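You operate a simulated robot arm through the tools that you are given. There is no shell and no other tool. Be economical: measure what you need, move in short steps, check, and stop when the job is done.

You are at the controls of a simulated robot arm. One attempt, no reset.

TASK
Lock the cursor on the laser line and stack the matching spacer and the block on the sample shelf.
Fine: the gap scale gives the spacer's size; the sample block goes on top.

Only the result counts: the job must be done as asked and must still hold three seconds after the hand-in. Knocking over, shifting, dropping, spilling or breaking anything else fails it.

THE ROBOT
A 7-joint arm with a two-finger parallel gripper, fixed in place. Base frame: the origin is at the foot of the arm, x ahead of it, y to its left, z up; the work surface is at about z = 0.82. Readings come in m, rad, newtons and seconds.
With the tool pointing down near the work surface it reaches from about 0.24 to 0.68 m from the base axis. Its first joint turns from -1.152 to 1.152 rad. Payload 2.4 kg.
The TCP is the grasp point between the finger pads, 0.03 m short of the fingertips. In the tool frame z runs along the fingers and y along their closing line. Largest opening 0.094 m; finger width 0.028, thickness 0.01; the body of the gripper, 0.05 by 0.096 m, starts 0.055 m behind the TCP.
Orientation is told as [roll, pitch, yaw] about the base's x, y, z axes, in that order, counted from this pose: with the fingers straight down and closing along the base's y, the tool's x points along the base's -x, its y along +y and its z along -z.

THE INTERFACE
- The arm moves only by the tool apply_moves. Its argument "commands" is a list of rows, each a list of 6 numbers: the shift along the base's x, y, z in units of 200 mm (1.0 is 200 mm), then the turn, a rotation vector about the base's x, y, z in units of 90 degrees (1.0 is 90 degrees). In form: [[x, y, z, ax, ay, az], ...]. A call has 1 to 20 rows; each row is the pose to reach, as a shift and turn from the pose commanded when the call began. "grip" is the gripper command, from -1 (shut) to 1 (fully open), values between in proportion, set as the call begins (left out, the last holds). A call with a number of a shift or a turn outside -1 to 1 is refused whole. Each row takes 0.2 s and may step no farther than 0.05 m and 0.15 rad from the row before; otherwise, or with a gripper value out of range, the whole call is refused. A pose out of reach is approached as far as the arm can. The call stops where the force on the tool passes 90 N (or 10 N more than at its start, if that is more) or the arm is blocked; 0.2 s more then pass. The fingers move at their own pace (about 0.153 m/s each) and stop on an object; they squeeze with about 38 N. The grip force told is the motor's: it shows also when the fingers shut on nothing. Time passes only in rows, and 0.2 s behind the last, so rows that repeat a pose let the fingers close. It gives the time, the measured TCP pose, the force on the tool (base axes), the opening and the grip force at its end, in the units of the frame above (readings bear some noise), and new pictures: "show" is both (left out), scene, wrist or none.
- Cameras (640 x 400 px; columns grow to the right, rows downward): "scene" is fixed at [0.0404, 0.4792, 1.4397]; the picture's right is [-0.71, -0.71, 0.00], its down [-0.44, 0.44, -0.79] and it looks along [0.56, -0.56, -0.62] (base axes); focal length 214 px, centre (320, 200). "wrist" rides on the gripper at [-0.037, 0, -0.058] in the tool frame; the picture's right is [0.00, -1.00, 0.00], its down [0.97, 0.00, -0.24] and it looks along [0.24, 0.00, 0.97] (tool axes); focal length 218 px, centre (320, 200).
- probe_pixels(camera, pixels): for up to 12 pixels [column, row] of the newest picture of that camera ("zoom" is the newest enlarged one), the place [x, y, z] in the base frame of the surface seen there, good to about 0.003 m. It takes no simulated time.
- close_up(camera, box): a new picture of the part [left, top, right, bottom] of that camera's present view, enlarged. It takes no simulated time.
- close_job(): hands the job in; it is judged then, once.

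Go step by step. Measure first, check grasps and placings, and put right what went wrong. The budget is 80 turns and 120 pictures, counting those below and the enlarged ones. Unless the task says otherwise, let go and move clear before handing in, and close with one line.

The tools are called as name(argument=value, ...) on one line, values as JSON. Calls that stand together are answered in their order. apply_moves: Moves the arm, as the interface text tells. Its arguments: {"type":"object","properties":{"commands":{"type":"array","items":{"type":"array","items":{"type":"number"}}},"grip":{"type":"number"},"show":{"type":"string","enum":["both","scene","wrist","none"]}},"required":["commands"]} The other tools are called the same way: probe_pixels (camera, pixels) gives the place of the surface under pixels of a picture; close_up (camera, box) takes an enlarged picture of a part of a camera's view; close_job () hands the job in.

At the start:

```text
t: 0.0
tcp_pos: [0.4112, 0.0299, 1.3114]
ee_rot: [0.001, 0.0, 0.0]
force: [-0.7, -0.4, 0.3]
finger_gap: 0.0938
grip_force: 0.0
```

scene: 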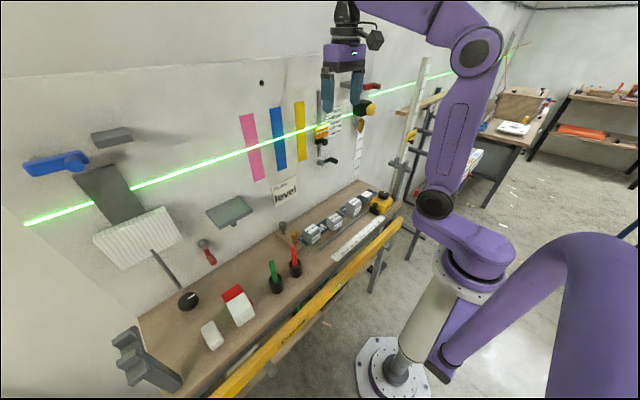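
wrist: 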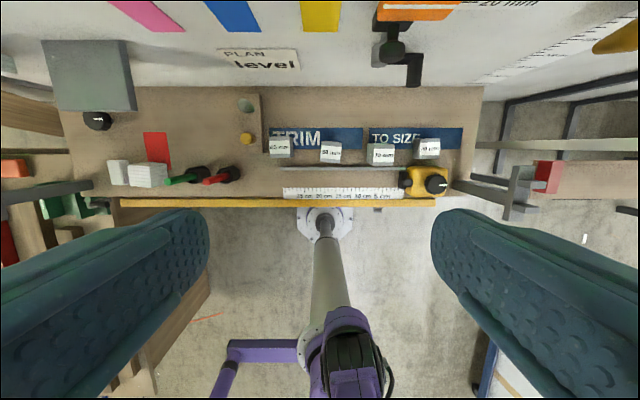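

The pictures show a wall with a laser line, a slide device around (322,130), spacers on the bench near (335,220), and a shelf. I'll enlarge the key regions.

close_up(camera="scene", box=[290, 70, 390, 190])

close_up(camera="scene", box=[160, 170, 410, 326])

close_up(camera="wrist", box=[240, 90, 480, 220])

close_up(camera="wrist", box=[20, 30, 270, 210])

```text
3.33 times, centred on (340, 130) of scene
```

zoom: 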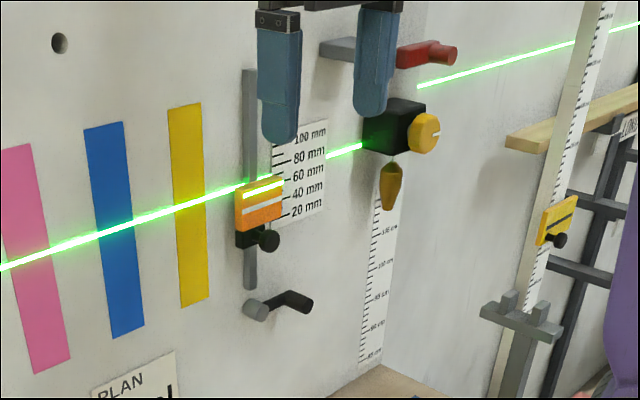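

```text
2.56 times, centred on (285, 248) of scene
```

zoom: 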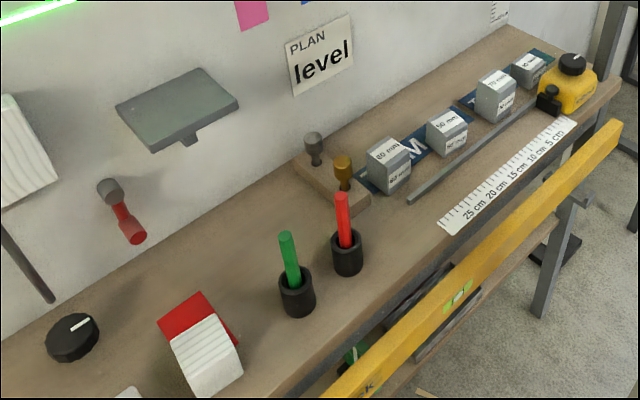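

```text
2.67 times, centred on (360, 155) of wrist
```

zoom: 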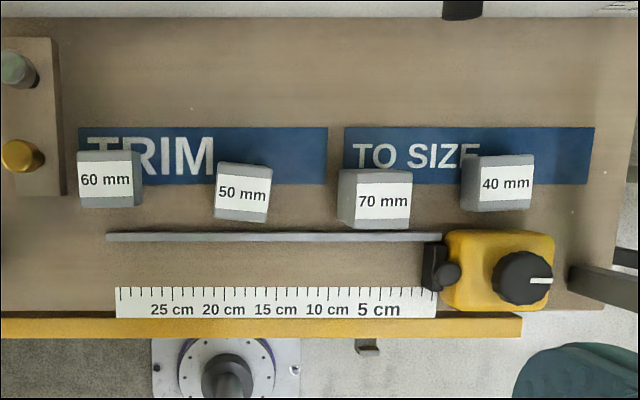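

```text
2.22 times, centred on (145, 120) of wrist
```

zoom: 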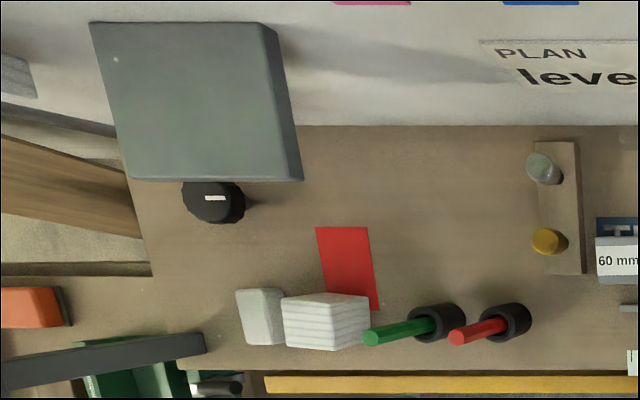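

I'll measure the key places: the cursor, scale, laser, shelf and blocks.

probe_pixels(camera="scene", pixels=[[316, 128], [322, 134], [330, 142], [320, 98], [331, 160], [290, 134], [335, 121], [335, 132], [373, 110], [230, 207], [245, 150], [100, 205]])

probe_pixels(camera="wrist", pixels=[[279, 145], [331, 151], [381, 150], [428, 148], [90, 75], [150, 175], [118, 172], [155, 150], [97, 120], [300, 180], [200, 115], [420, 180]])

close_up(camera="scene", box=[310, 90, 350, 170])

close_up(camera="scene", box=[0, 100, 270, 390])

```text
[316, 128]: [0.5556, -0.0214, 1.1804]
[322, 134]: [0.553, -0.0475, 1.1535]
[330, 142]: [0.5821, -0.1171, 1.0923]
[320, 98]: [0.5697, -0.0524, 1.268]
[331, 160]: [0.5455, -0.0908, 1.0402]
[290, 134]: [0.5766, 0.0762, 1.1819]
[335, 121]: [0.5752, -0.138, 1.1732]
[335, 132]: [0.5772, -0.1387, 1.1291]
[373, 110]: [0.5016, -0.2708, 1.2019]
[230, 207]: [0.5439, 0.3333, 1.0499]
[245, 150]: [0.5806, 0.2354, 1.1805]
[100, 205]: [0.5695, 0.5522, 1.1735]
```

```text
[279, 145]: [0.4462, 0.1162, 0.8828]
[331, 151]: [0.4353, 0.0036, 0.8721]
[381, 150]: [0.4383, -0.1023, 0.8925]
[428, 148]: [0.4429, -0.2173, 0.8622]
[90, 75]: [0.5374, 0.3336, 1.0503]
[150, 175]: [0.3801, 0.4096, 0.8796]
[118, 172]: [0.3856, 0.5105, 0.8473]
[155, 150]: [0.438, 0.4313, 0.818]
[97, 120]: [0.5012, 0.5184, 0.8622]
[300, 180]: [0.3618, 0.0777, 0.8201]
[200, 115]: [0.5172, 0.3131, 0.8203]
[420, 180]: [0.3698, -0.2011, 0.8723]
```

```text
5.00 times, centred on (330, 130) of scene
```

zoom: 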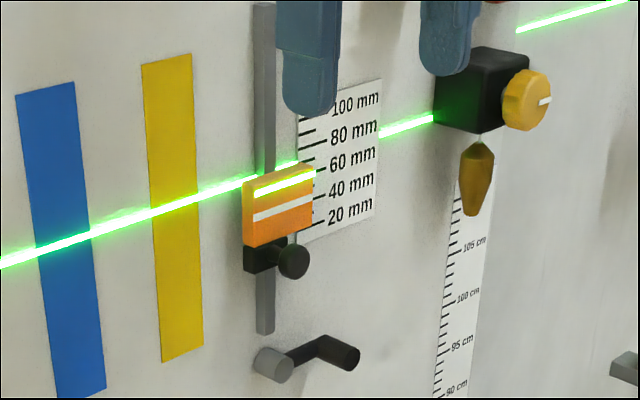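

```text
1.38 times, centred on (135, 245) of scene
```

zoom: 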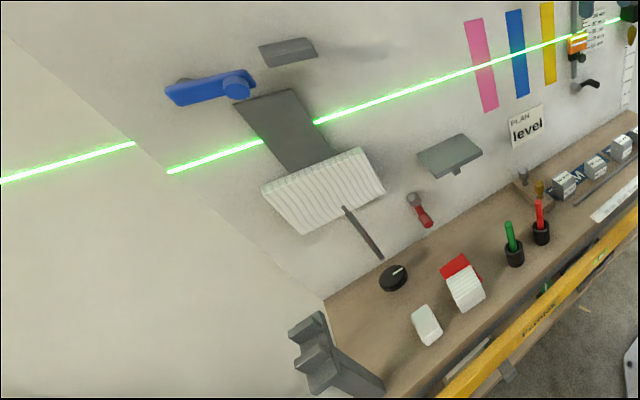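

The cursor's white index is below the laser line (laser z≈1.18). I'll turn the tool to face the wall (+x) in front of the cursor, to look closely and prepare for sliding it.

apply_moves(commands=[[-0.02, -0.03, -0.05, 0, -0.0909, 0], [-0.04, -0.06, -0.1, 0, -0.1818, 0], [-0.06, -0.09, -0.15, 0, -0.2727, 0], [-0.08, -0.12, -0.2, 0, -0.3636, 0], [-0.1, -0.15, -0.25, 0, -0.4545, 0], [-0.1, -0.18, -0.3, 0, -0.5454, 0], [-0.1, -0.21, -0.35, 0, -0.6363, 0], [-0.1, -0.24, -0.4, 0, -0.7272, 0], [-0.1, -0.27, -0.45, 0, -0.8181, 0], [-0.1, -0.3, -0.5, 0, -0.909, 0], [-0.1, -0.35, -0.5, 0, -1.0, 0], [-0.1, -0.35, -0.5, 0, -1.0, 0]])

```text
t: 2.6
tcp_pos: [0.4266, -0.1449, 1.2222]
ee_rot: [0.011, -1.537, -0.334]
force: [-5.5, -4.9, 5.2]
finger_gap: 0.094
grip_force: 0.0
out of reach, approached as far as the arm can: row 9, 10, 11, 12
```

scene: 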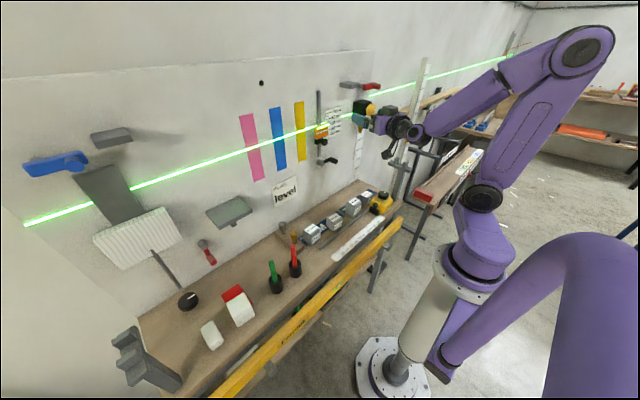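
wrist: 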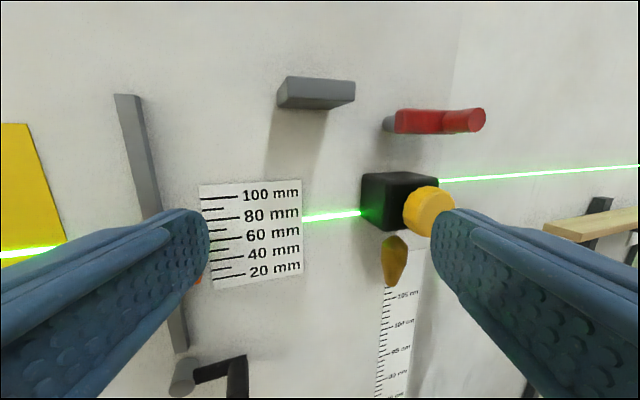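

The tool now faces the wall but stopped short of the asked pose (y −0.145, yaw −0.33), so that pose is too close to the base. I'll ease forward a little in x and see where it settles.

apply_moves(commands=[[0.08, 0, 0, 0, 0, 0], [0.16, 0, 0, 0, 0, 0], [0.25, 0, 0, 0, 0, 0], [0.25, 0, 0, 0, 0, 0], [0.25, 0, 0, 0, 0, 0]])

```text
t: 3.8
tcp_pos: [0.464, -0.0251, 1.2289]
ee_rot: [2.659, -1.571, -2.661]
force: [0.2, 0.7, -0.6]
finger_gap: 0.0941
grip_force: 0.0
```

scene: 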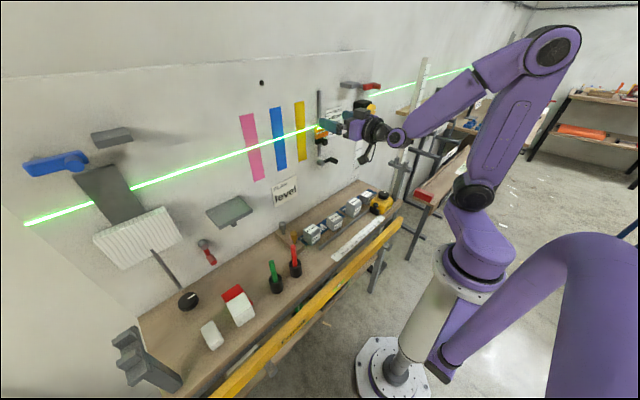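
wrist: 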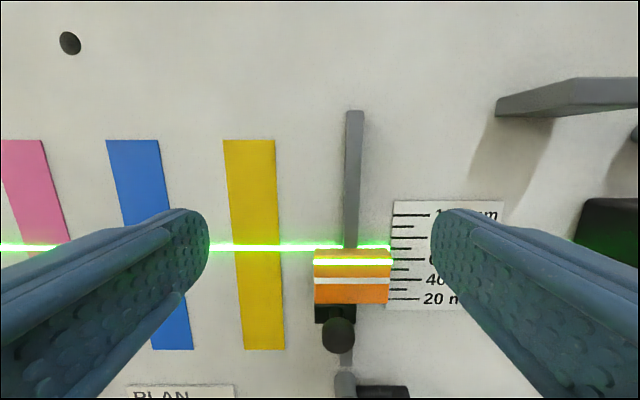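

The tool now faces the wall squarely, with the cursor at (352,280). I'll enlarge and probe it.

close_up(camera="wrist", box=[280, 180, 480, 400])

probe_pixels(camera="wrist", pixels=[[318, 262], [388, 262], [350, 281], [350, 300], [338, 335], [320, 315], [353, 170], [346, 385], [385, 390], [300, 247], [410, 248], [410, 258]])

probe_pixels(camera="wrist", pixels=[[410, 279], [405, 299], [410, 215], [353, 115], [350, 270], [318, 300], [387, 300], [348, 255], [330, 250], [345, 365], [350, 240], [560, 90]])

```text
1.82 times, centred on (380, 290) of wrist
```

zoom: 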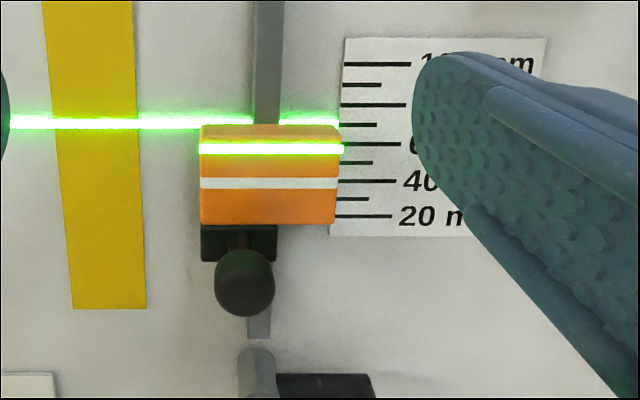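

```text
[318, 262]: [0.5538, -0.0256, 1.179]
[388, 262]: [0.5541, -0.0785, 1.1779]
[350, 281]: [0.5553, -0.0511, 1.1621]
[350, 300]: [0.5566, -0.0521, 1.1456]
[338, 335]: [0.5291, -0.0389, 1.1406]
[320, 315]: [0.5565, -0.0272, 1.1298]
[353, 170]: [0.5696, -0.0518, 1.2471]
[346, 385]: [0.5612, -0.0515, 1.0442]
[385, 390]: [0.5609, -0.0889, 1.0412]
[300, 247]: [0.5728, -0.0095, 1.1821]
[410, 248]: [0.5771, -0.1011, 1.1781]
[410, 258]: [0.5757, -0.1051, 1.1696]
```

```text
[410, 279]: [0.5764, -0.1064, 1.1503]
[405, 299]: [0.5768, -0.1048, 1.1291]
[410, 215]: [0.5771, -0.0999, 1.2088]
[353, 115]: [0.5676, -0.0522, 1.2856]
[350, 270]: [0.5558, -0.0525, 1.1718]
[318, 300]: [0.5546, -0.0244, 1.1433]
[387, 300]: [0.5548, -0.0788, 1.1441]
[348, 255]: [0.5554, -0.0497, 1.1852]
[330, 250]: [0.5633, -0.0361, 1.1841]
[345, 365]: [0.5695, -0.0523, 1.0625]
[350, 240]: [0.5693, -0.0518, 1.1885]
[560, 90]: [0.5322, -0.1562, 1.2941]
```

Scale ticks: 20 mm at z=1.129, 40 at 1.150, 100 at 1.209. The laser at z≈1.179–1.180 therefore reads 70 mm, which also fits shelf 1.05 + 70 + 60 mm block. I'll drop down to look at the knob and the lever below the rail.

apply_moves(commands=[[0, 0, -0.15, 0, 0, 0], [-0.0, 0, -0.3, 0, 0, 0], [-0.0, 0, -0.45, 0, 0, 0], [-0.0, 0.0, -0.6, 0, 0, 0], [-0.0, 0.0, -0.6, 0, 0, 0]], show="wrist")

close_up(camera="wrist", box=[220, 100, 460, 300])

```text
t: 5.0
tcp_pos: [0.4625, -0.0248, 1.1091]
ee_rot: [2.424, -1.568, -2.424]
force: [-0.6, -0.1, -0.5]
finger_gap: 0.094
grip_force: 0.0
```

wrist: 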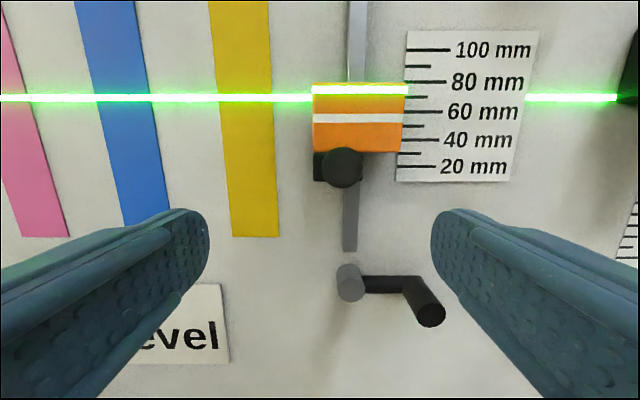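

```text
2.00 times, centred on (340, 200) of wrist
```

zoom: 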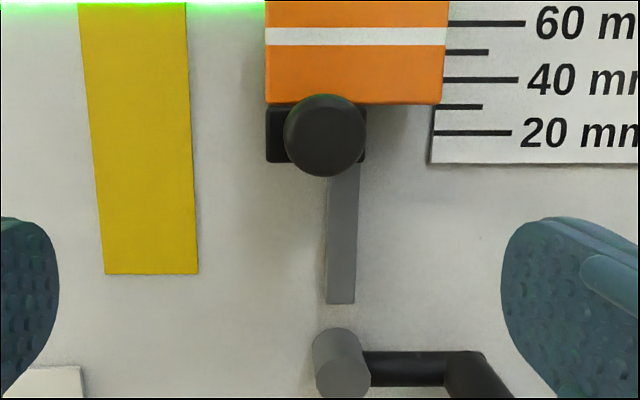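

The lever (hub (350,283), crank with a peg at (430,315)) sits under the rail, and the laser reads midway between 60 and 80, so 70 mm. I'll line up with the cursor body (y −0.0515, z 1.164), then go forward around it.

apply_moves(commands=[[0, -0.07, 0.14, 0, 0, 0], [0, -0.1335, 0.275, 0, 0, 0], [0.12, -0.1335, 0.275, 0, 0, 0], [0.25, -0.1335, 0.275, 0, 0, 0], [0.36, -0.1335, 0.275, 0, 0, 0], [0.36, -0.1335, 0.275, 0, 0, 0]])

```text
t: 6.4
tcp_pos: [0.5352, -0.0525, 1.1657]
ee_rot: [-2.057, -1.57, 2.061]
force: [-0.7, 0.2, -0.6]
finger_gap: 0.0939
grip_force: 0.1
```

scene: 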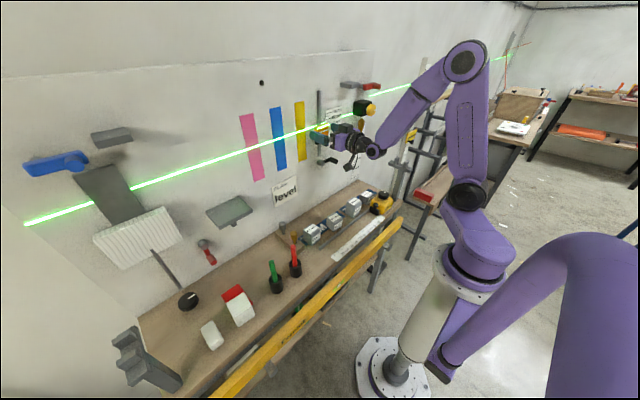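
wrist: 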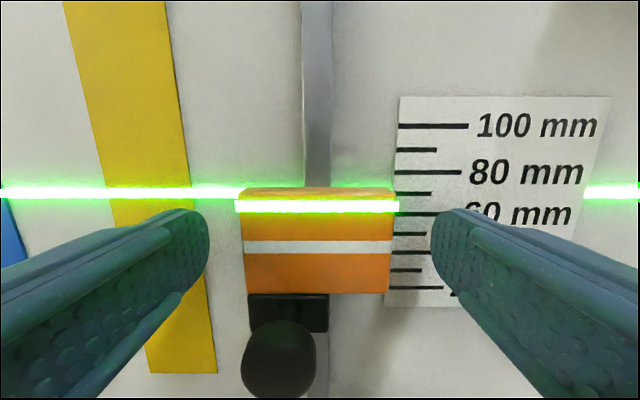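

The fingers straddle the cursor and the wall laser (row 192) sits on the 70 tick. I'll close on the body and measure the index-to-laser distance.

apply_moves(commands=[[0, 0, 0, 0, 0, 0], [0, 0, 0, 0, 0, 0], [0, 0, 0, 0, 0, 0]], grip=-1, show="wrist")

probe_pixels(camera="wrist", pixels=[[260, 206], [320, 206], [380, 206], [260, 247], [320, 247], [380, 247], [290, 206], [350, 206], [290, 247], [350, 247]])

```text
t: 7.2
tcp_pos: [0.5346, -0.0485, 1.1649]
ee_rot: [-1.912, -1.571, 1.912]
force: [5.8, 5.4, 0.5]
finger_gap: 0.0598
grip_force: 45.2
```

wrist: 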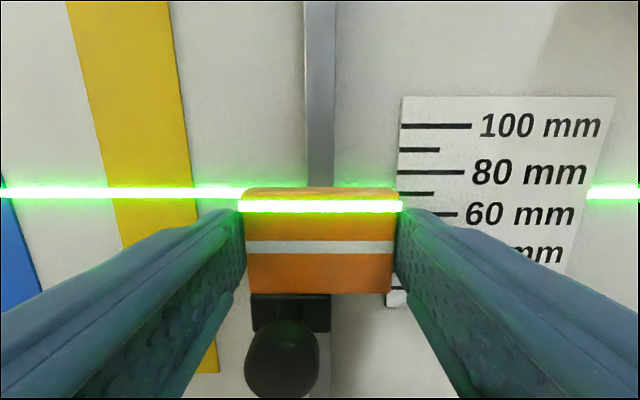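

```text
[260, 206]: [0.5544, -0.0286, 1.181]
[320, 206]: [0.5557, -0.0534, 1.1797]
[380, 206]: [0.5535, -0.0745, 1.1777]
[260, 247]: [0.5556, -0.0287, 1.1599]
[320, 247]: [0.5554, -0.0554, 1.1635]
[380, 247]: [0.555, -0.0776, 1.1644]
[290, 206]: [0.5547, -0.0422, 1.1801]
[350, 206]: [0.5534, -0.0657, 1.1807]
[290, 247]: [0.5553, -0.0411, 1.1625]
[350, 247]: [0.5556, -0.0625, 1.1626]
```

Index z≈1.1626 and laser z≈1.1798, so I'll lift the cursor by about 17 mm.

apply_moves(commands=[[0, 0, 0.03, 0, 0, 0], [0, 0, 0.06, 0, 0, 0], [0, 0, 0.085, 0, 0, 0], [0, 0, 0.085, 0, 0, 0]], show="wrist")

close_up(camera="wrist", box=[220, 150, 420, 300])

```text
t: 8.2
tcp_pos: [0.5351, -0.0502, 1.182]
ee_rot: [-1.267, -1.571, 1.27]
force: [-0.6, 8.7, -0.6]
finger_gap: 0.0597
grip_force: 45.3
```

wrist: 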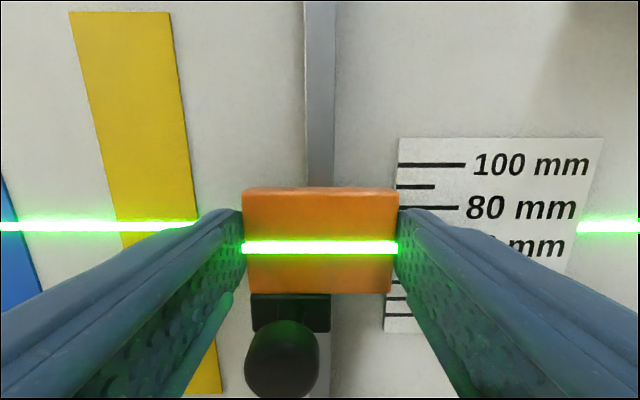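

```text
2.67 times, centred on (320, 225) of wrist
```

zoom: 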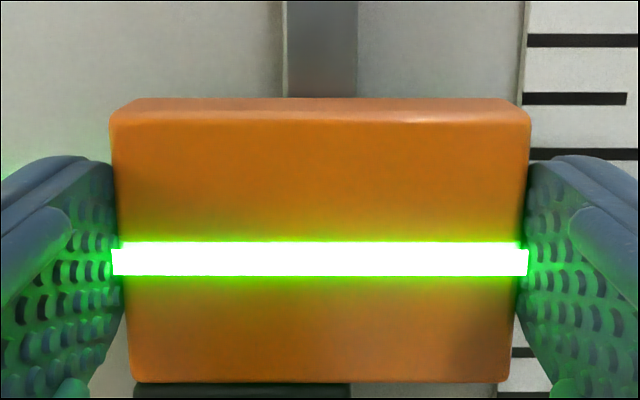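

The laser now covers the index exactly (both at row 247). I'll release, back off and see whether the cursor holds.

apply_moves(commands=[[0, 0, 0, 0, 0, 0], [0, 0, 0, 0, 0, 0]], grip=1, show="none")

apply_moves(commands=[[-0.15, 0, 0, 0, 0, 0], [-0.3, 0, 0, 0, 0, 0], [-0.36, 0, -0.12, 0, 0, 0], [-0.36, 0, -0.3, 0, 0, 0], [-0.36, 0, -0.4, 0, 0, 0], [-0.36, 0, -0.4, 0, 0, 0]], show="wrist")

close_up(camera="wrist", box=[260, 40, 460, 340])

```text
t: 8.8
tcp_pos: [0.5346, -0.0512, 1.1817]
ee_rot: [1.31, -1.57, -1.312]
force: [0.3, -0.5, 0.2]
finger_gap: 0.0941
grip_force: 0.1
```

```text
t: 10.2
tcp_pos: [0.463, -0.051, 1.1018]
ee_rot: [2.546, -1.57, -2.547]
force: [-0.3, 0.0, -0.4]
finger_gap: 0.0939
grip_force: 0.0
```

wrist: 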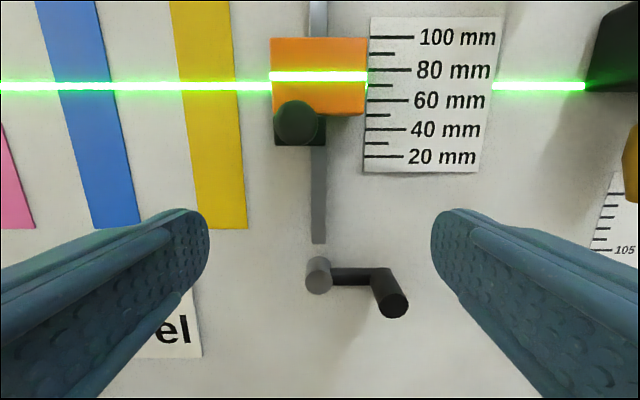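

```text
1.33 times, centred on (360, 190) of wrist
```

zoom: 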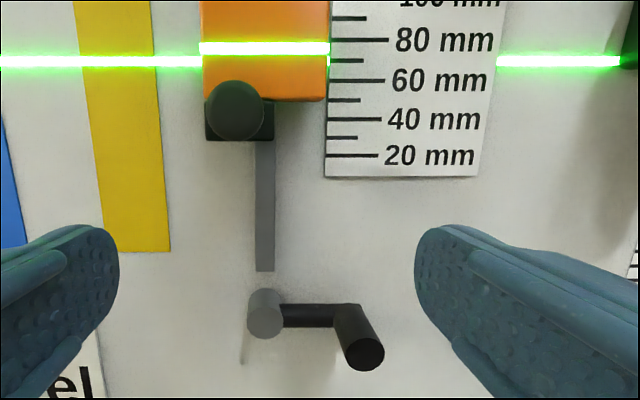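

The cursor holds by friction. Next is the lever, so I'll probe its hub, arm and peg.

probe_pixels(camera="wrist", pixels=[[318, 279], [318, 262], [350, 275], [372, 272], [385, 285], [395, 305], [395, 295], [405, 300], [384, 300], [296, 122], [318, 235], [340, 283]])

```text
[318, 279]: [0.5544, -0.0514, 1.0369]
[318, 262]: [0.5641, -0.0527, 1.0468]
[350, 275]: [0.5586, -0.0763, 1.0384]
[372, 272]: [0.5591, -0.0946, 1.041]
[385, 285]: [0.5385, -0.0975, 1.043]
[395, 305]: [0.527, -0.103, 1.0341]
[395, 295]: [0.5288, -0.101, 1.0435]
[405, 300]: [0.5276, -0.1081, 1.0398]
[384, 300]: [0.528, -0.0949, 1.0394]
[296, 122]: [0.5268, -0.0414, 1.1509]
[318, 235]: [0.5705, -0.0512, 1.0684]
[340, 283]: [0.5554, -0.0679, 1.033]
```

The lever hub is at y −0.0515, z 1.036, and its peg at y≈−0.102, z≈1.038, x 0.527–0.558. I'll close on the peg with the tips just short of the hub face.

apply_moves(commands=[[0, -0.13, -0.16, 0, 0, 0], [0, -0.255, -0.32, 0, 0, 0], [0.15, -0.255, -0.32, 0, 0, 0], [0.285, -0.255, -0.32, 0, 0, 0], [0.285, -0.255, -0.32, 0, 0, 0]], grip=0.1, show="wrist")

apply_moves(commands=[[0, 0, 0, 0, 0, 0], [0, 0, 0, 0, 0, 0], [0, 0, 0, 0, 0, 0]], grip=-1)

```text
t: 11.4
tcp_pos: [0.5205, -0.1034, 1.0361]
ee_rot: [-0.153, -1.569, 0.155]
force: [-0.3, 0.7, 0.0]
finger_gap: 0.0517
grip_force: 0.1
```

wrist: 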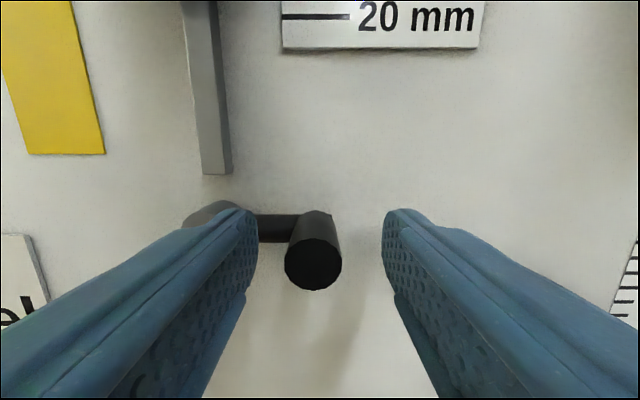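

```text
t: 12.2
tcp_pos: [0.5224, -0.0993, 1.0361]
ee_rot: [-0.458, -1.57, 0.463]
force: [2.2, 14.2, -0.9]
finger_gap: 0.0199
grip_force: 44.8
```

scene: 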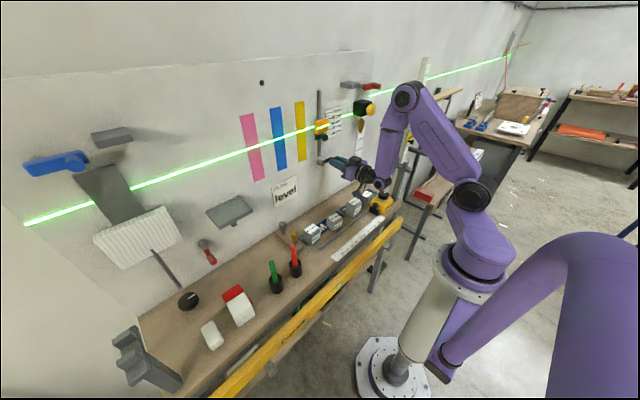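
wrist: 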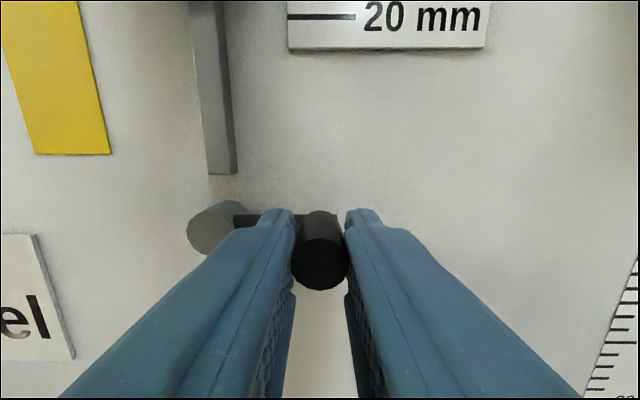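

The peg is gripped (gap 0.0199). I'll test a small downward turn of about 12°.

apply_moves(commands=[[0, 0.012, -0.012, 0, 0, 0], [0, 0.015, -0.03, 0, 0, 0], [0, 0.02, -0.05, 0, 0, 0], [0, 0.02, -0.05, 0, 0, 0]], show="wrist")

```text
t: 13.2
tcp_pos: [0.5214, -0.0992, 1.0274]
ee_rot: [3.124, -1.568, -3.126]
force: [0.7, 3.7, 9.7]
finger_gap: 0.0197
grip_force: 44.7
```

wrist: 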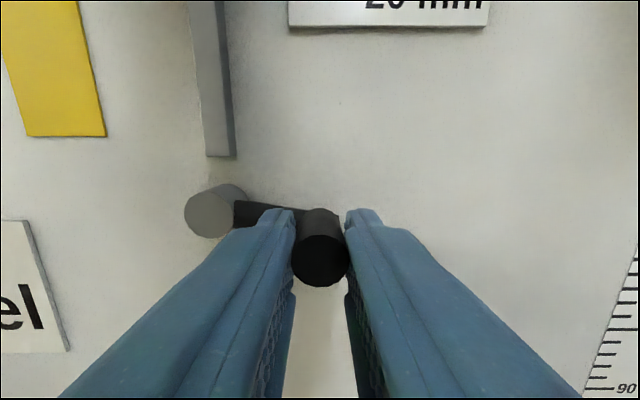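

The lever turns downward with about 10 N. I'll continue along the arc to about 55° and check.

apply_moves(commands=[[0, 0.0075, -0.03, 0, 0, 0], [0, 0.0175, -0.054, 0, 0, 0], [0, 0.033, -0.082, 0, 0, 0], [0, 0.051, -0.107, 0, 0, 0], [0, 0.073, -0.13, 0, 0, 0], [0, 0.0975, -0.149, 0, 0, 0], [0, 0.0975, -0.149, 0, 0, 0]], show="wrist")

```text
t: 14.8
tcp_pos: [0.5207, -0.084, 0.9953]
ee_rot: [-0.104, -1.561, 0.09]
force: [15.9, -27.8, -21.8]
finger_gap: 0.0196
grip_force: 45.2
```

wrist: 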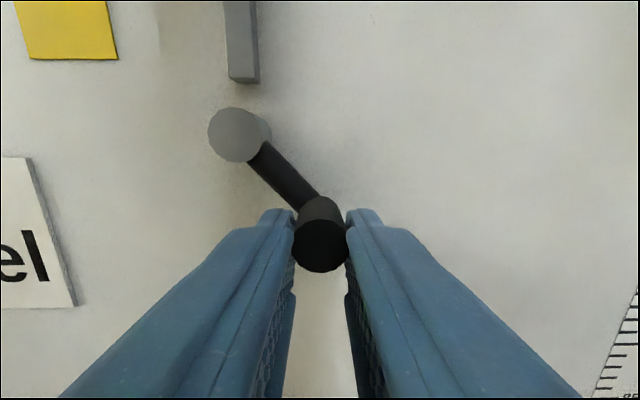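

The reaction is mostly radial, so the effective centre is a bit lower (z≈1.030) and the lever is at about 47°. I'll correct the arc and go on to about 70°.

apply_moves(commands=[[0, -0.005, -0.015, 0, 0, 0], [0, 0.005, -0.0255, 0, 0, 0], [0, 0.0225, -0.0365, 0, 0, 0], [0, 0.04, -0.047, 0, 0, 0], [0, 0.06, -0.055, 0, 0, 0], [0, 0.06, -0.055, 0, 0, 0]], show="wrist")

```text
t: 16.2
tcp_pos: [0.5213, -0.0666, 0.9856]
ee_rot: [0.116, -1.572, -0.114]
force: [-8.4, -11.8, -8.2]
finger_gap: 0.0193
grip_force: 44.8
```

wrist: 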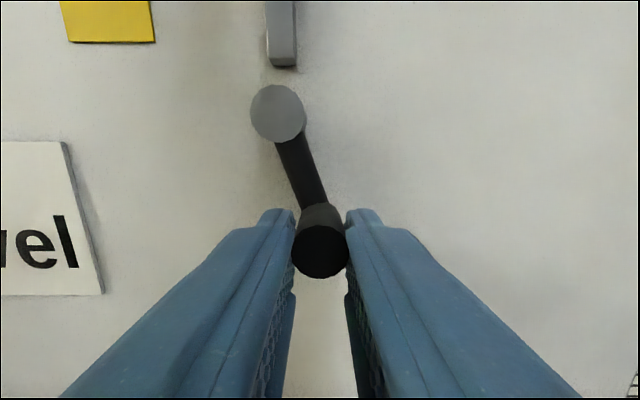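

The lever is at about 70° with low force. I'll continue to vertical and feel for a stop.

apply_moves(commands=[[0, 0.03, -0.011, 0, 0, 0], [0, 0.06, -0.015, 0, 0, 0], [0, 0.085, -0.015, 0, 0, 0], [0, 0.085, -0.015, 0, 0, 0]], show="wrist")

```text
t: 17.2
tcp_pos: [0.521, -0.0503, 0.9837]
ee_rot: [-3.01, -1.57, 3.011]
force: [0.6, -11.1, -4.8]
finger_gap: 0.0197
grip_force: 45.3
```

wrist: 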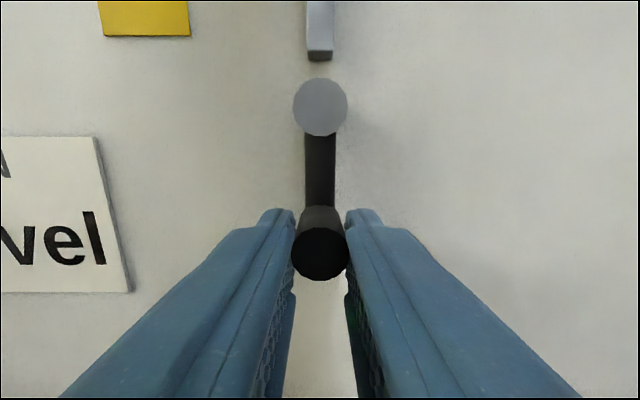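

The lever hangs vertical at 90° with no hard stop yet. I'll nudge about 12° further to feel whether this is the end.

apply_moves(commands=[[0, 0.025, 0.0, 0, 0, 0], [0, 0.05, 0.004, 0, 0, 0], [0, 0.05, 0.004, 0, 0, 0]], show="wrist")

```text
t: 18.0
tcp_pos: [0.5205, -0.0489, 0.9835]
ee_rot: [-0.782, -1.568, 0.758]
force: [10.3, -37.5, -11.7]
finger_gap: 0.0198
grip_force: 45.2
```

wrist: 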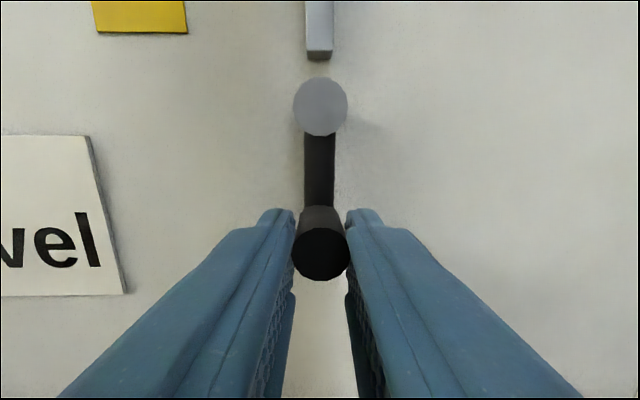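

There's a firm stop at 90° (37 N, no motion), so the lever is fully thrown. I'll relax, open, back away and check the cursor.

apply_moves(commands=[[0, -0.05, 0, 0, 0, 0], [0, -0.05, 0, 0, 0, 0]], show="none")

apply_moves(commands=[[0, 0, 0, 0, 0, 0], [0, 0, 0, 0, 0, 0]], grip=0.3, show="none")

apply_moves(commands=[[-0.15, 0, 0, 0, 0, 0], [-0.3, 0, 0, 0, 0, 0], [-0.3, 0, 0.2, 0, 0, 0], [-0.3, 0, 0.4, 0, 0, 0], [-0.3, 0, 0.6, 0, 0, 0], [-0.3, 0, 0.8, 0, 0, 0], [-0.3, 0, 0.8, 0, 0, 0]])

close_up(camera="wrist", box=[220, 150, 460, 400])

```text
t: 18.6
tcp_pos: [0.5208, -0.0516, 0.9837]
ee_rot: [-0.193, -1.569, 0.196]
force: [5.8, -12.8, -10.2]
finger_gap: 0.0196
grip_force: 45.0
```

```text
t: 19.2
tcp_pos: [0.5203, -0.0496, 0.9837]
ee_rot: [2.905, -1.569, -2.906]
force: [0.3, -0.5, 0.5]
finger_gap: 0.0611
grip_force: 0.1
```

```text
t: 20.8
tcp_pos: [0.4611, -0.0496, 1.145]
ee_rot: [-0.577, -1.57, 0.577]
force: [-0.4, 0.9, 0.6]
finger_gap: 0.061
grip_force: 0.1
```

scene: 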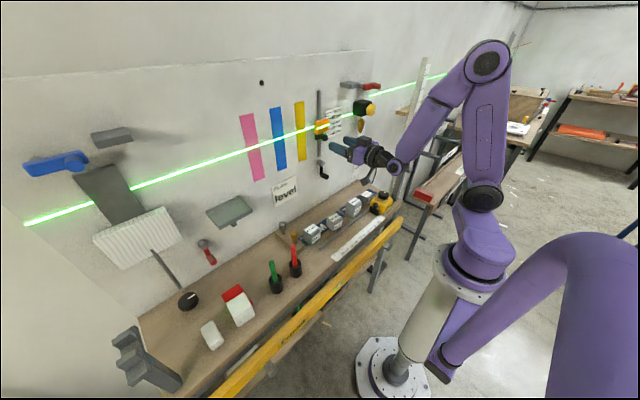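
wrist: 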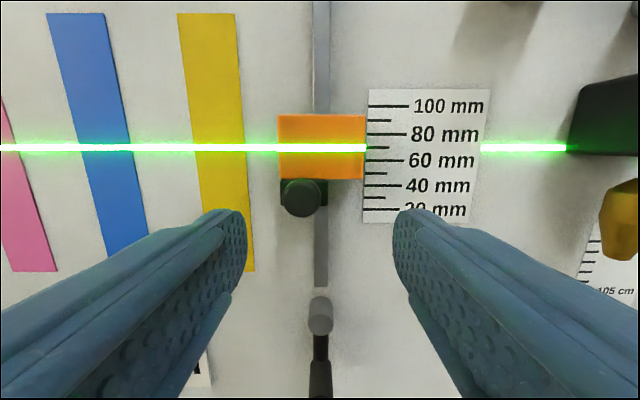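

```text
1.60 times, centred on (340, 275) of wrist
```

zoom: 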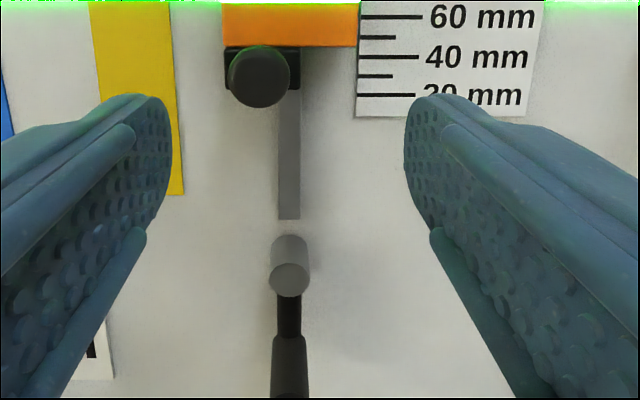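

The cursor is still on the line with the lever down. I'll verify the lock with a gentle grip and a 3 mm lift attempt.

apply_moves(commands=[[0, -0.01, 0.1, 0, 0, 0], [0, -0.01, 0.185, 0, 0, 0], [0, -0.01, 0.185, 0, 0, 0], [0.15, -0.01, 0.185, 0, 0, 0], [0.3, -0.01, 0.185, 0, 0, 0], [0.365, -0.01, 0.185, 0, 0, 0], [0.365, -0.01, 0.185, 0, 0, 0]], grip=1, show="wrist")

apply_moves(commands=[[0, 0, 0, 0, 0, 0], [0, 0, 0, 0, 0, 0], [0, 0, 0, 0, 0, 0]], grip=-1, show="none")

apply_moves(commands=[[0, 0, 0.008, 0, 0, 0], [0, 0, 0.015, 0, 0, 0], [0, 0, 0.015, 0, 0, 0]], show="wrist")

```text
t: 22.4
tcp_pos: [0.5335, -0.0524, 1.1813]
ee_rot: [-2.325, -1.571, 2.326]
force: [0.9, 0.4, 0.4]
finger_gap: 0.094
grip_force: 0.1
```

wrist: 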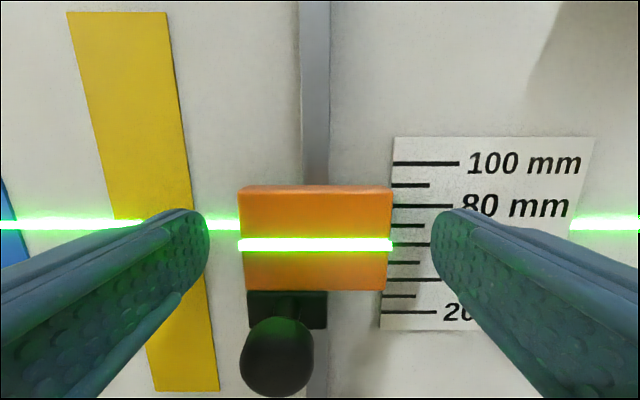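

```text
t: 23.2
tcp_pos: [0.535, -0.0507, 1.1812]
ee_rot: [-1.756, -1.57, 1.761]
force: [6.4, 8.6, 0.6]
finger_gap: 0.0597
grip_force: 45.3
```

```text
t: 24.0
tcp_pos: [0.5349, -0.0503, 1.1821]
ee_rot: [-0.093, -1.563, 0.095]
force: [11.3, 15.8, -15.7]
finger_gap: 0.0602
grip_force: 44.7
```

wrist: 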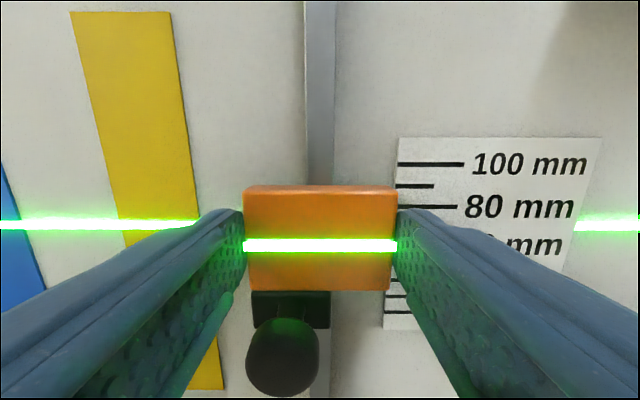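

Locked: 16 N resisted with under 1 mm of motion. I'll relax, release, back off and turn the tool back to pointing down.

apply_moves(commands=[[0, 0, -0.015, 0, 0, 0], [0, 0, -0.015, 0, 0, 0]], show="none")

apply_moves(commands=[[0, 0, 0, 0, 0, 0], [0, 0, 0, 0, 0, 0]], grip=1, show="none")

apply_moves(commands=[[-0.15, 0, 0, 0, 0, 0], [-0.3, 0, 0, 0, 0, 0], [-0.36, 0, 0.1, 0, 0, 0], [-0.38, 0, 0.2, 0, 0.09, 0], [-0.4, 0, 0.3, 0, 0.18, 0], [-0.42, 0, 0.35, 0, 0.27, 0], [-0.45, 0, 0.35, 0, 0.36, 0], [-0.47, 0, 0.35, 0, 0.45, 0], [-0.5, 0, 0.35, 0, 0.54, 0], [-0.52, 0, 0.35, 0, 0.63, 0], [-0.54, 0, 0.35, 0, 0.72, 0], [-0.56, 0, 0.35, 0, 0.81, 0], [-0.57, 0, 0.35, 0, 0.9, 0], [-0.57, 0, 0.35, 0, 0.95, 0], [-0.57, 0, 0.35, 0, 1.0, 0], [-0.57, 0, 0.35, 0, 1.0, 0]])

```text
t: 24.6
tcp_pos: [0.5344, -0.0506, 1.182]
ee_rot: [-2.089, -1.569, 2.09]
force: [3.0, 17.5, -2.9]
finger_gap: 0.0597
grip_force: 44.8
```

```text
t: 25.2
tcp_pos: [0.5331, -0.0537, 1.1807]
ee_rot: [2.875, -1.569, -2.879]
force: [-0.6, -0.2, 0.5]
finger_gap: 0.094
grip_force: 0.0
```

```text
t: 28.6
tcp_pos: [0.4206, -0.0515, 1.251]
ee_rot: [0.0, 0.002, 0.002]
force: [0.4, 1.0, -0.1]
finger_gap: 0.0943
grip_force: 0.0
out of reach, approached as far as the arm can: row 6
```

scene: 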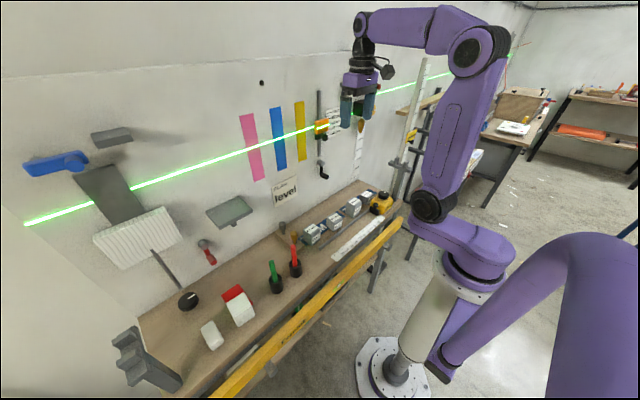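
wrist: 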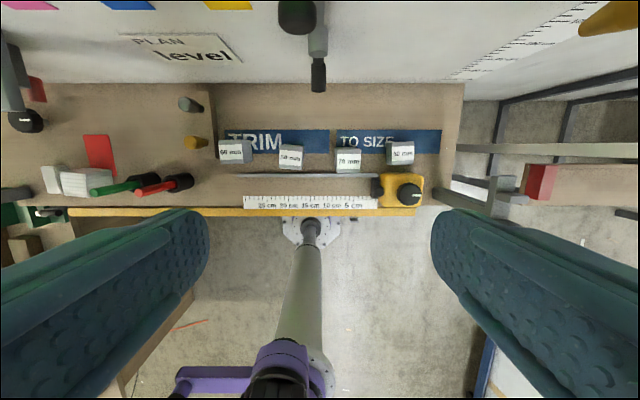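

The tool points down again. I'll move above the 70 mm spacer (≈0.438, −0.102) to look at its pose.

apply_moves(commands=[[0.04, -0.12, -0.12, 0, 0, 0], [0.087, -0.2525, -0.24, 0, 0, 0], [0.087, -0.2525, -0.44, 0, 0, 0], [0.087, -0.2525, -0.64, 0, 0, 0], [0.087, -0.2525, -0.84, 0, 0, 0], [0.087, -0.2525, -1.0, 0, 0, 0], [0.087, -0.2525, -1.0, 0, 0, 0]])

close_up(camera="wrist", box=[200, 60, 480, 260])

```text
t: 30.2
tcp_pos: [0.4377, -0.1016, 1.0514]
ee_rot: [0.001, -0.001, 0.0]
force: [0.2, 0.2, 0.7]
finger_gap: 0.0941
grip_force: 0.1
```

scene: 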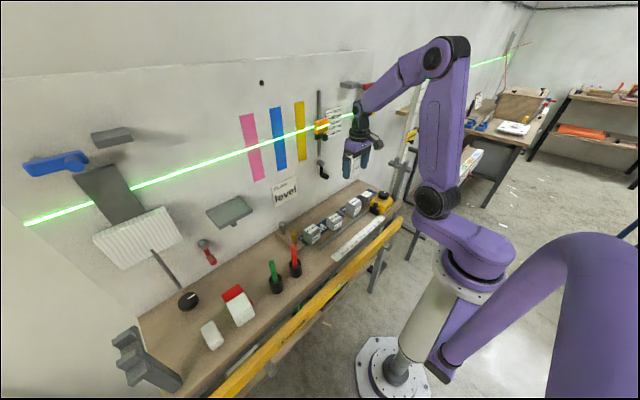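
wrist: 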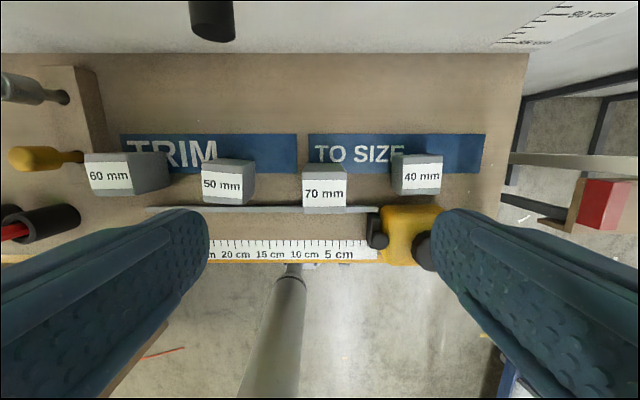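

```text
2.00 times, centred on (340, 160) of wrist
```

zoom: 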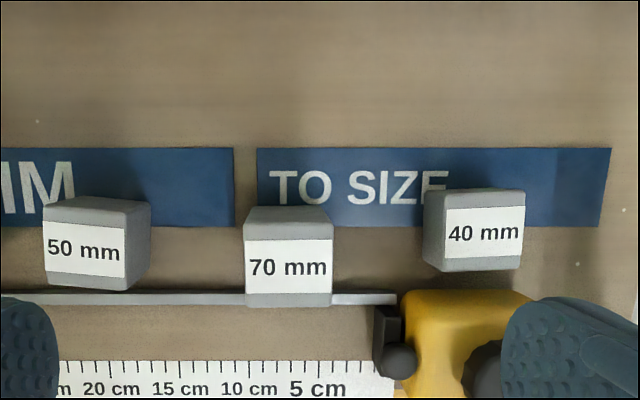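

I'll probe the corners of the 70 mm spacer to get its yaw and size.

probe_pixels(camera="zoom", pixels=[[248, 245], [328, 245], [249, 303], [328, 303], [288, 268], [252, 212], [325, 212], [288, 225], [288, 300], [310, 299], [385, 330], [430, 230]])

```text
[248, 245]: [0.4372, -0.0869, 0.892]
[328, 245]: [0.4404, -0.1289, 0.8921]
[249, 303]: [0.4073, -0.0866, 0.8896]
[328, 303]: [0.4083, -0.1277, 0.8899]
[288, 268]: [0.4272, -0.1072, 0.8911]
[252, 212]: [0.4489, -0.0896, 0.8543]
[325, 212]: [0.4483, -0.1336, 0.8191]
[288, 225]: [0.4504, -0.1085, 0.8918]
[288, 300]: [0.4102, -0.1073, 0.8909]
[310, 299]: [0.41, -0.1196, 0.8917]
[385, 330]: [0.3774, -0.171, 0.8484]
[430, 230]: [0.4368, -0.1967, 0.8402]
```

The spacer's top is x 0.406–0.452, y −0.086 to −0.130, square to the axes, centred at (0.429, −0.108) and topped at 0.891. I'll descend around it and close.

apply_moves(commands=[[-0.0435, -0.032, -0.2, 0, 0, 0], [-0.0435, -0.032, -0.4, 0, 0, 0], [-0.0435, -0.032, -0.6, 0, 0, 0], [-0.0435, -0.032, -0.75, 0, 0, 0], [-0.0435, -0.032, -0.85, 0, 0, 0], [-0.0435, -0.032, -0.907, 0, 0, 0], [-0.0435, -0.032, -0.907, 0, 0, 0]])

apply_moves(commands=[[0, 0, 0, 0, 0, 0], [0, 0, 0, 0, 0, 0], [0, 0, 0, 0, 0, 0]], grip=-1, show="wrist")

```text
t: 31.8
tcp_pos: [0.4289, -0.1082, 0.8693]
ee_rot: [0.0, 0.001, -0.002]
force: [0.2, -0.3, -0.1]
finger_gap: 0.094
grip_force: 0.0
```

scene: 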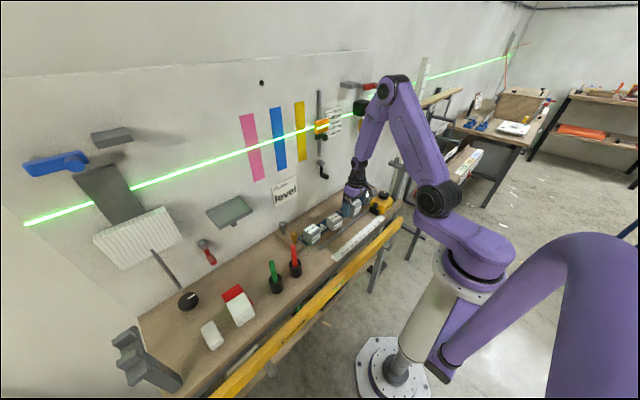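
wrist: 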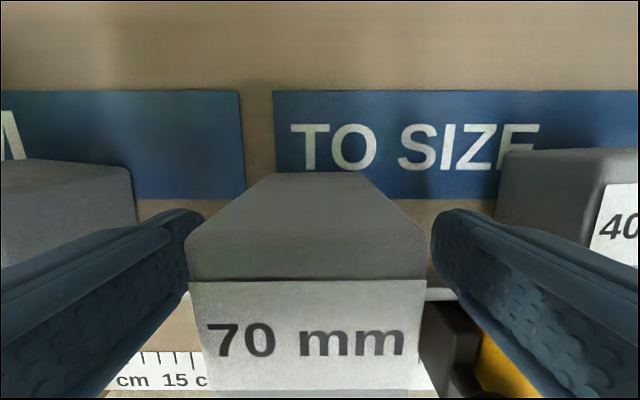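

```text
t: 32.6
tcp_pos: [0.4289, -0.109, 0.8689]
ee_rot: [0.0, 0.001, -0.001]
force: [0.4, -0.2, -0.2]
finger_gap: 0.0499
grip_force: 38.0
```

wrist: 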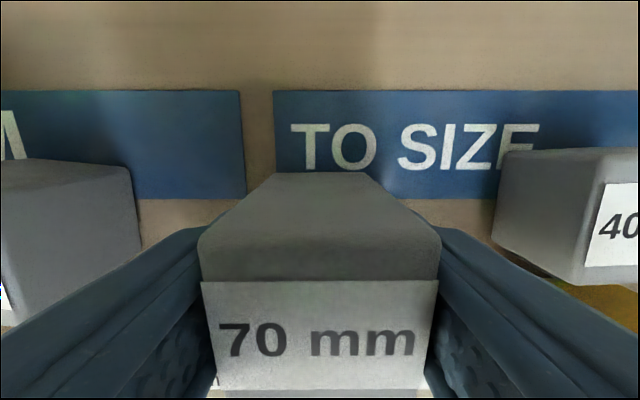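

The 70 mm spacer is gripped (gap 0.050). I'll lift it straight up and measure the shelf and sample block in the scene view.

apply_moves(commands=[[0, 0, 0.15, 0, 0, 0], [0, 0, 0.35, 0, 0, 0], [0, 0, 0.55, 0, 0, 0], [-0.1, 0, 0.75, 0, 0, 0], [-0.2, 0, 0.95, 0, 0, 0], [-0.2, 0, 0.95, 0, 0, 0]])

close_up(camera="scene", box=[190, 180, 270, 240])

probe_pixels(camera="zoom", pixels=[[148, 252], [380, 95], [480, 190], [240, 340], [310, 220], [280, 160], [420, 140], [360, 260], [200, 300], [310, 120], [310, 370], [310, 310]])

```text
t: 34.0
tcp_pos: [0.3885, -0.1084, 1.0618]
ee_rot: [0.001, 0.003, 0.0]
force: [-0.7, -0.3, -0.7]
finger_gap: 0.0501
grip_force: 38.0
```

scene: 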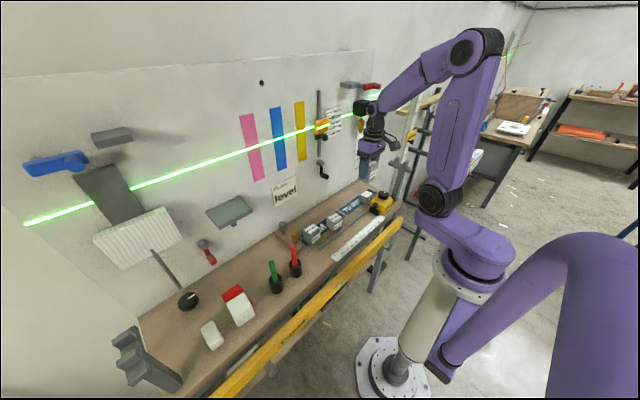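
wrist: 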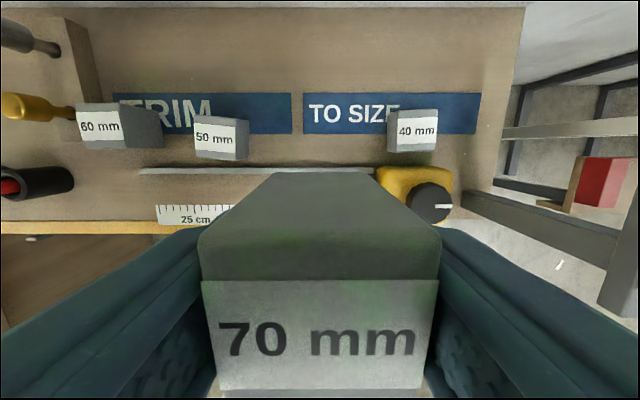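

```text
6.67 times, centred on (230, 210) of scene
```

zoom: 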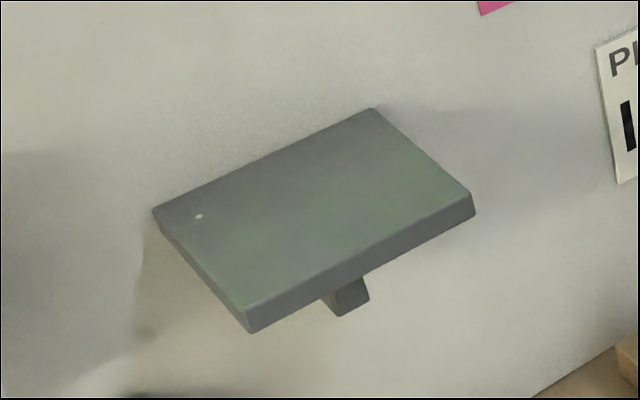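

```text
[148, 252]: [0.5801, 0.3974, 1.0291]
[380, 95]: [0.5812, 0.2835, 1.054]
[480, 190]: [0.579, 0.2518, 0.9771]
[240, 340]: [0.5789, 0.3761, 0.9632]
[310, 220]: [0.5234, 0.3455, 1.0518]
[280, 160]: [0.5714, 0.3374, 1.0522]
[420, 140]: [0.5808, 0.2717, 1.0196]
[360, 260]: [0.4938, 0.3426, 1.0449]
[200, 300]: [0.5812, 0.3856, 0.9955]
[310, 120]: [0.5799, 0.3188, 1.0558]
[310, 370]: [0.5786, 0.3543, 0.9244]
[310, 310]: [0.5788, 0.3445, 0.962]
```

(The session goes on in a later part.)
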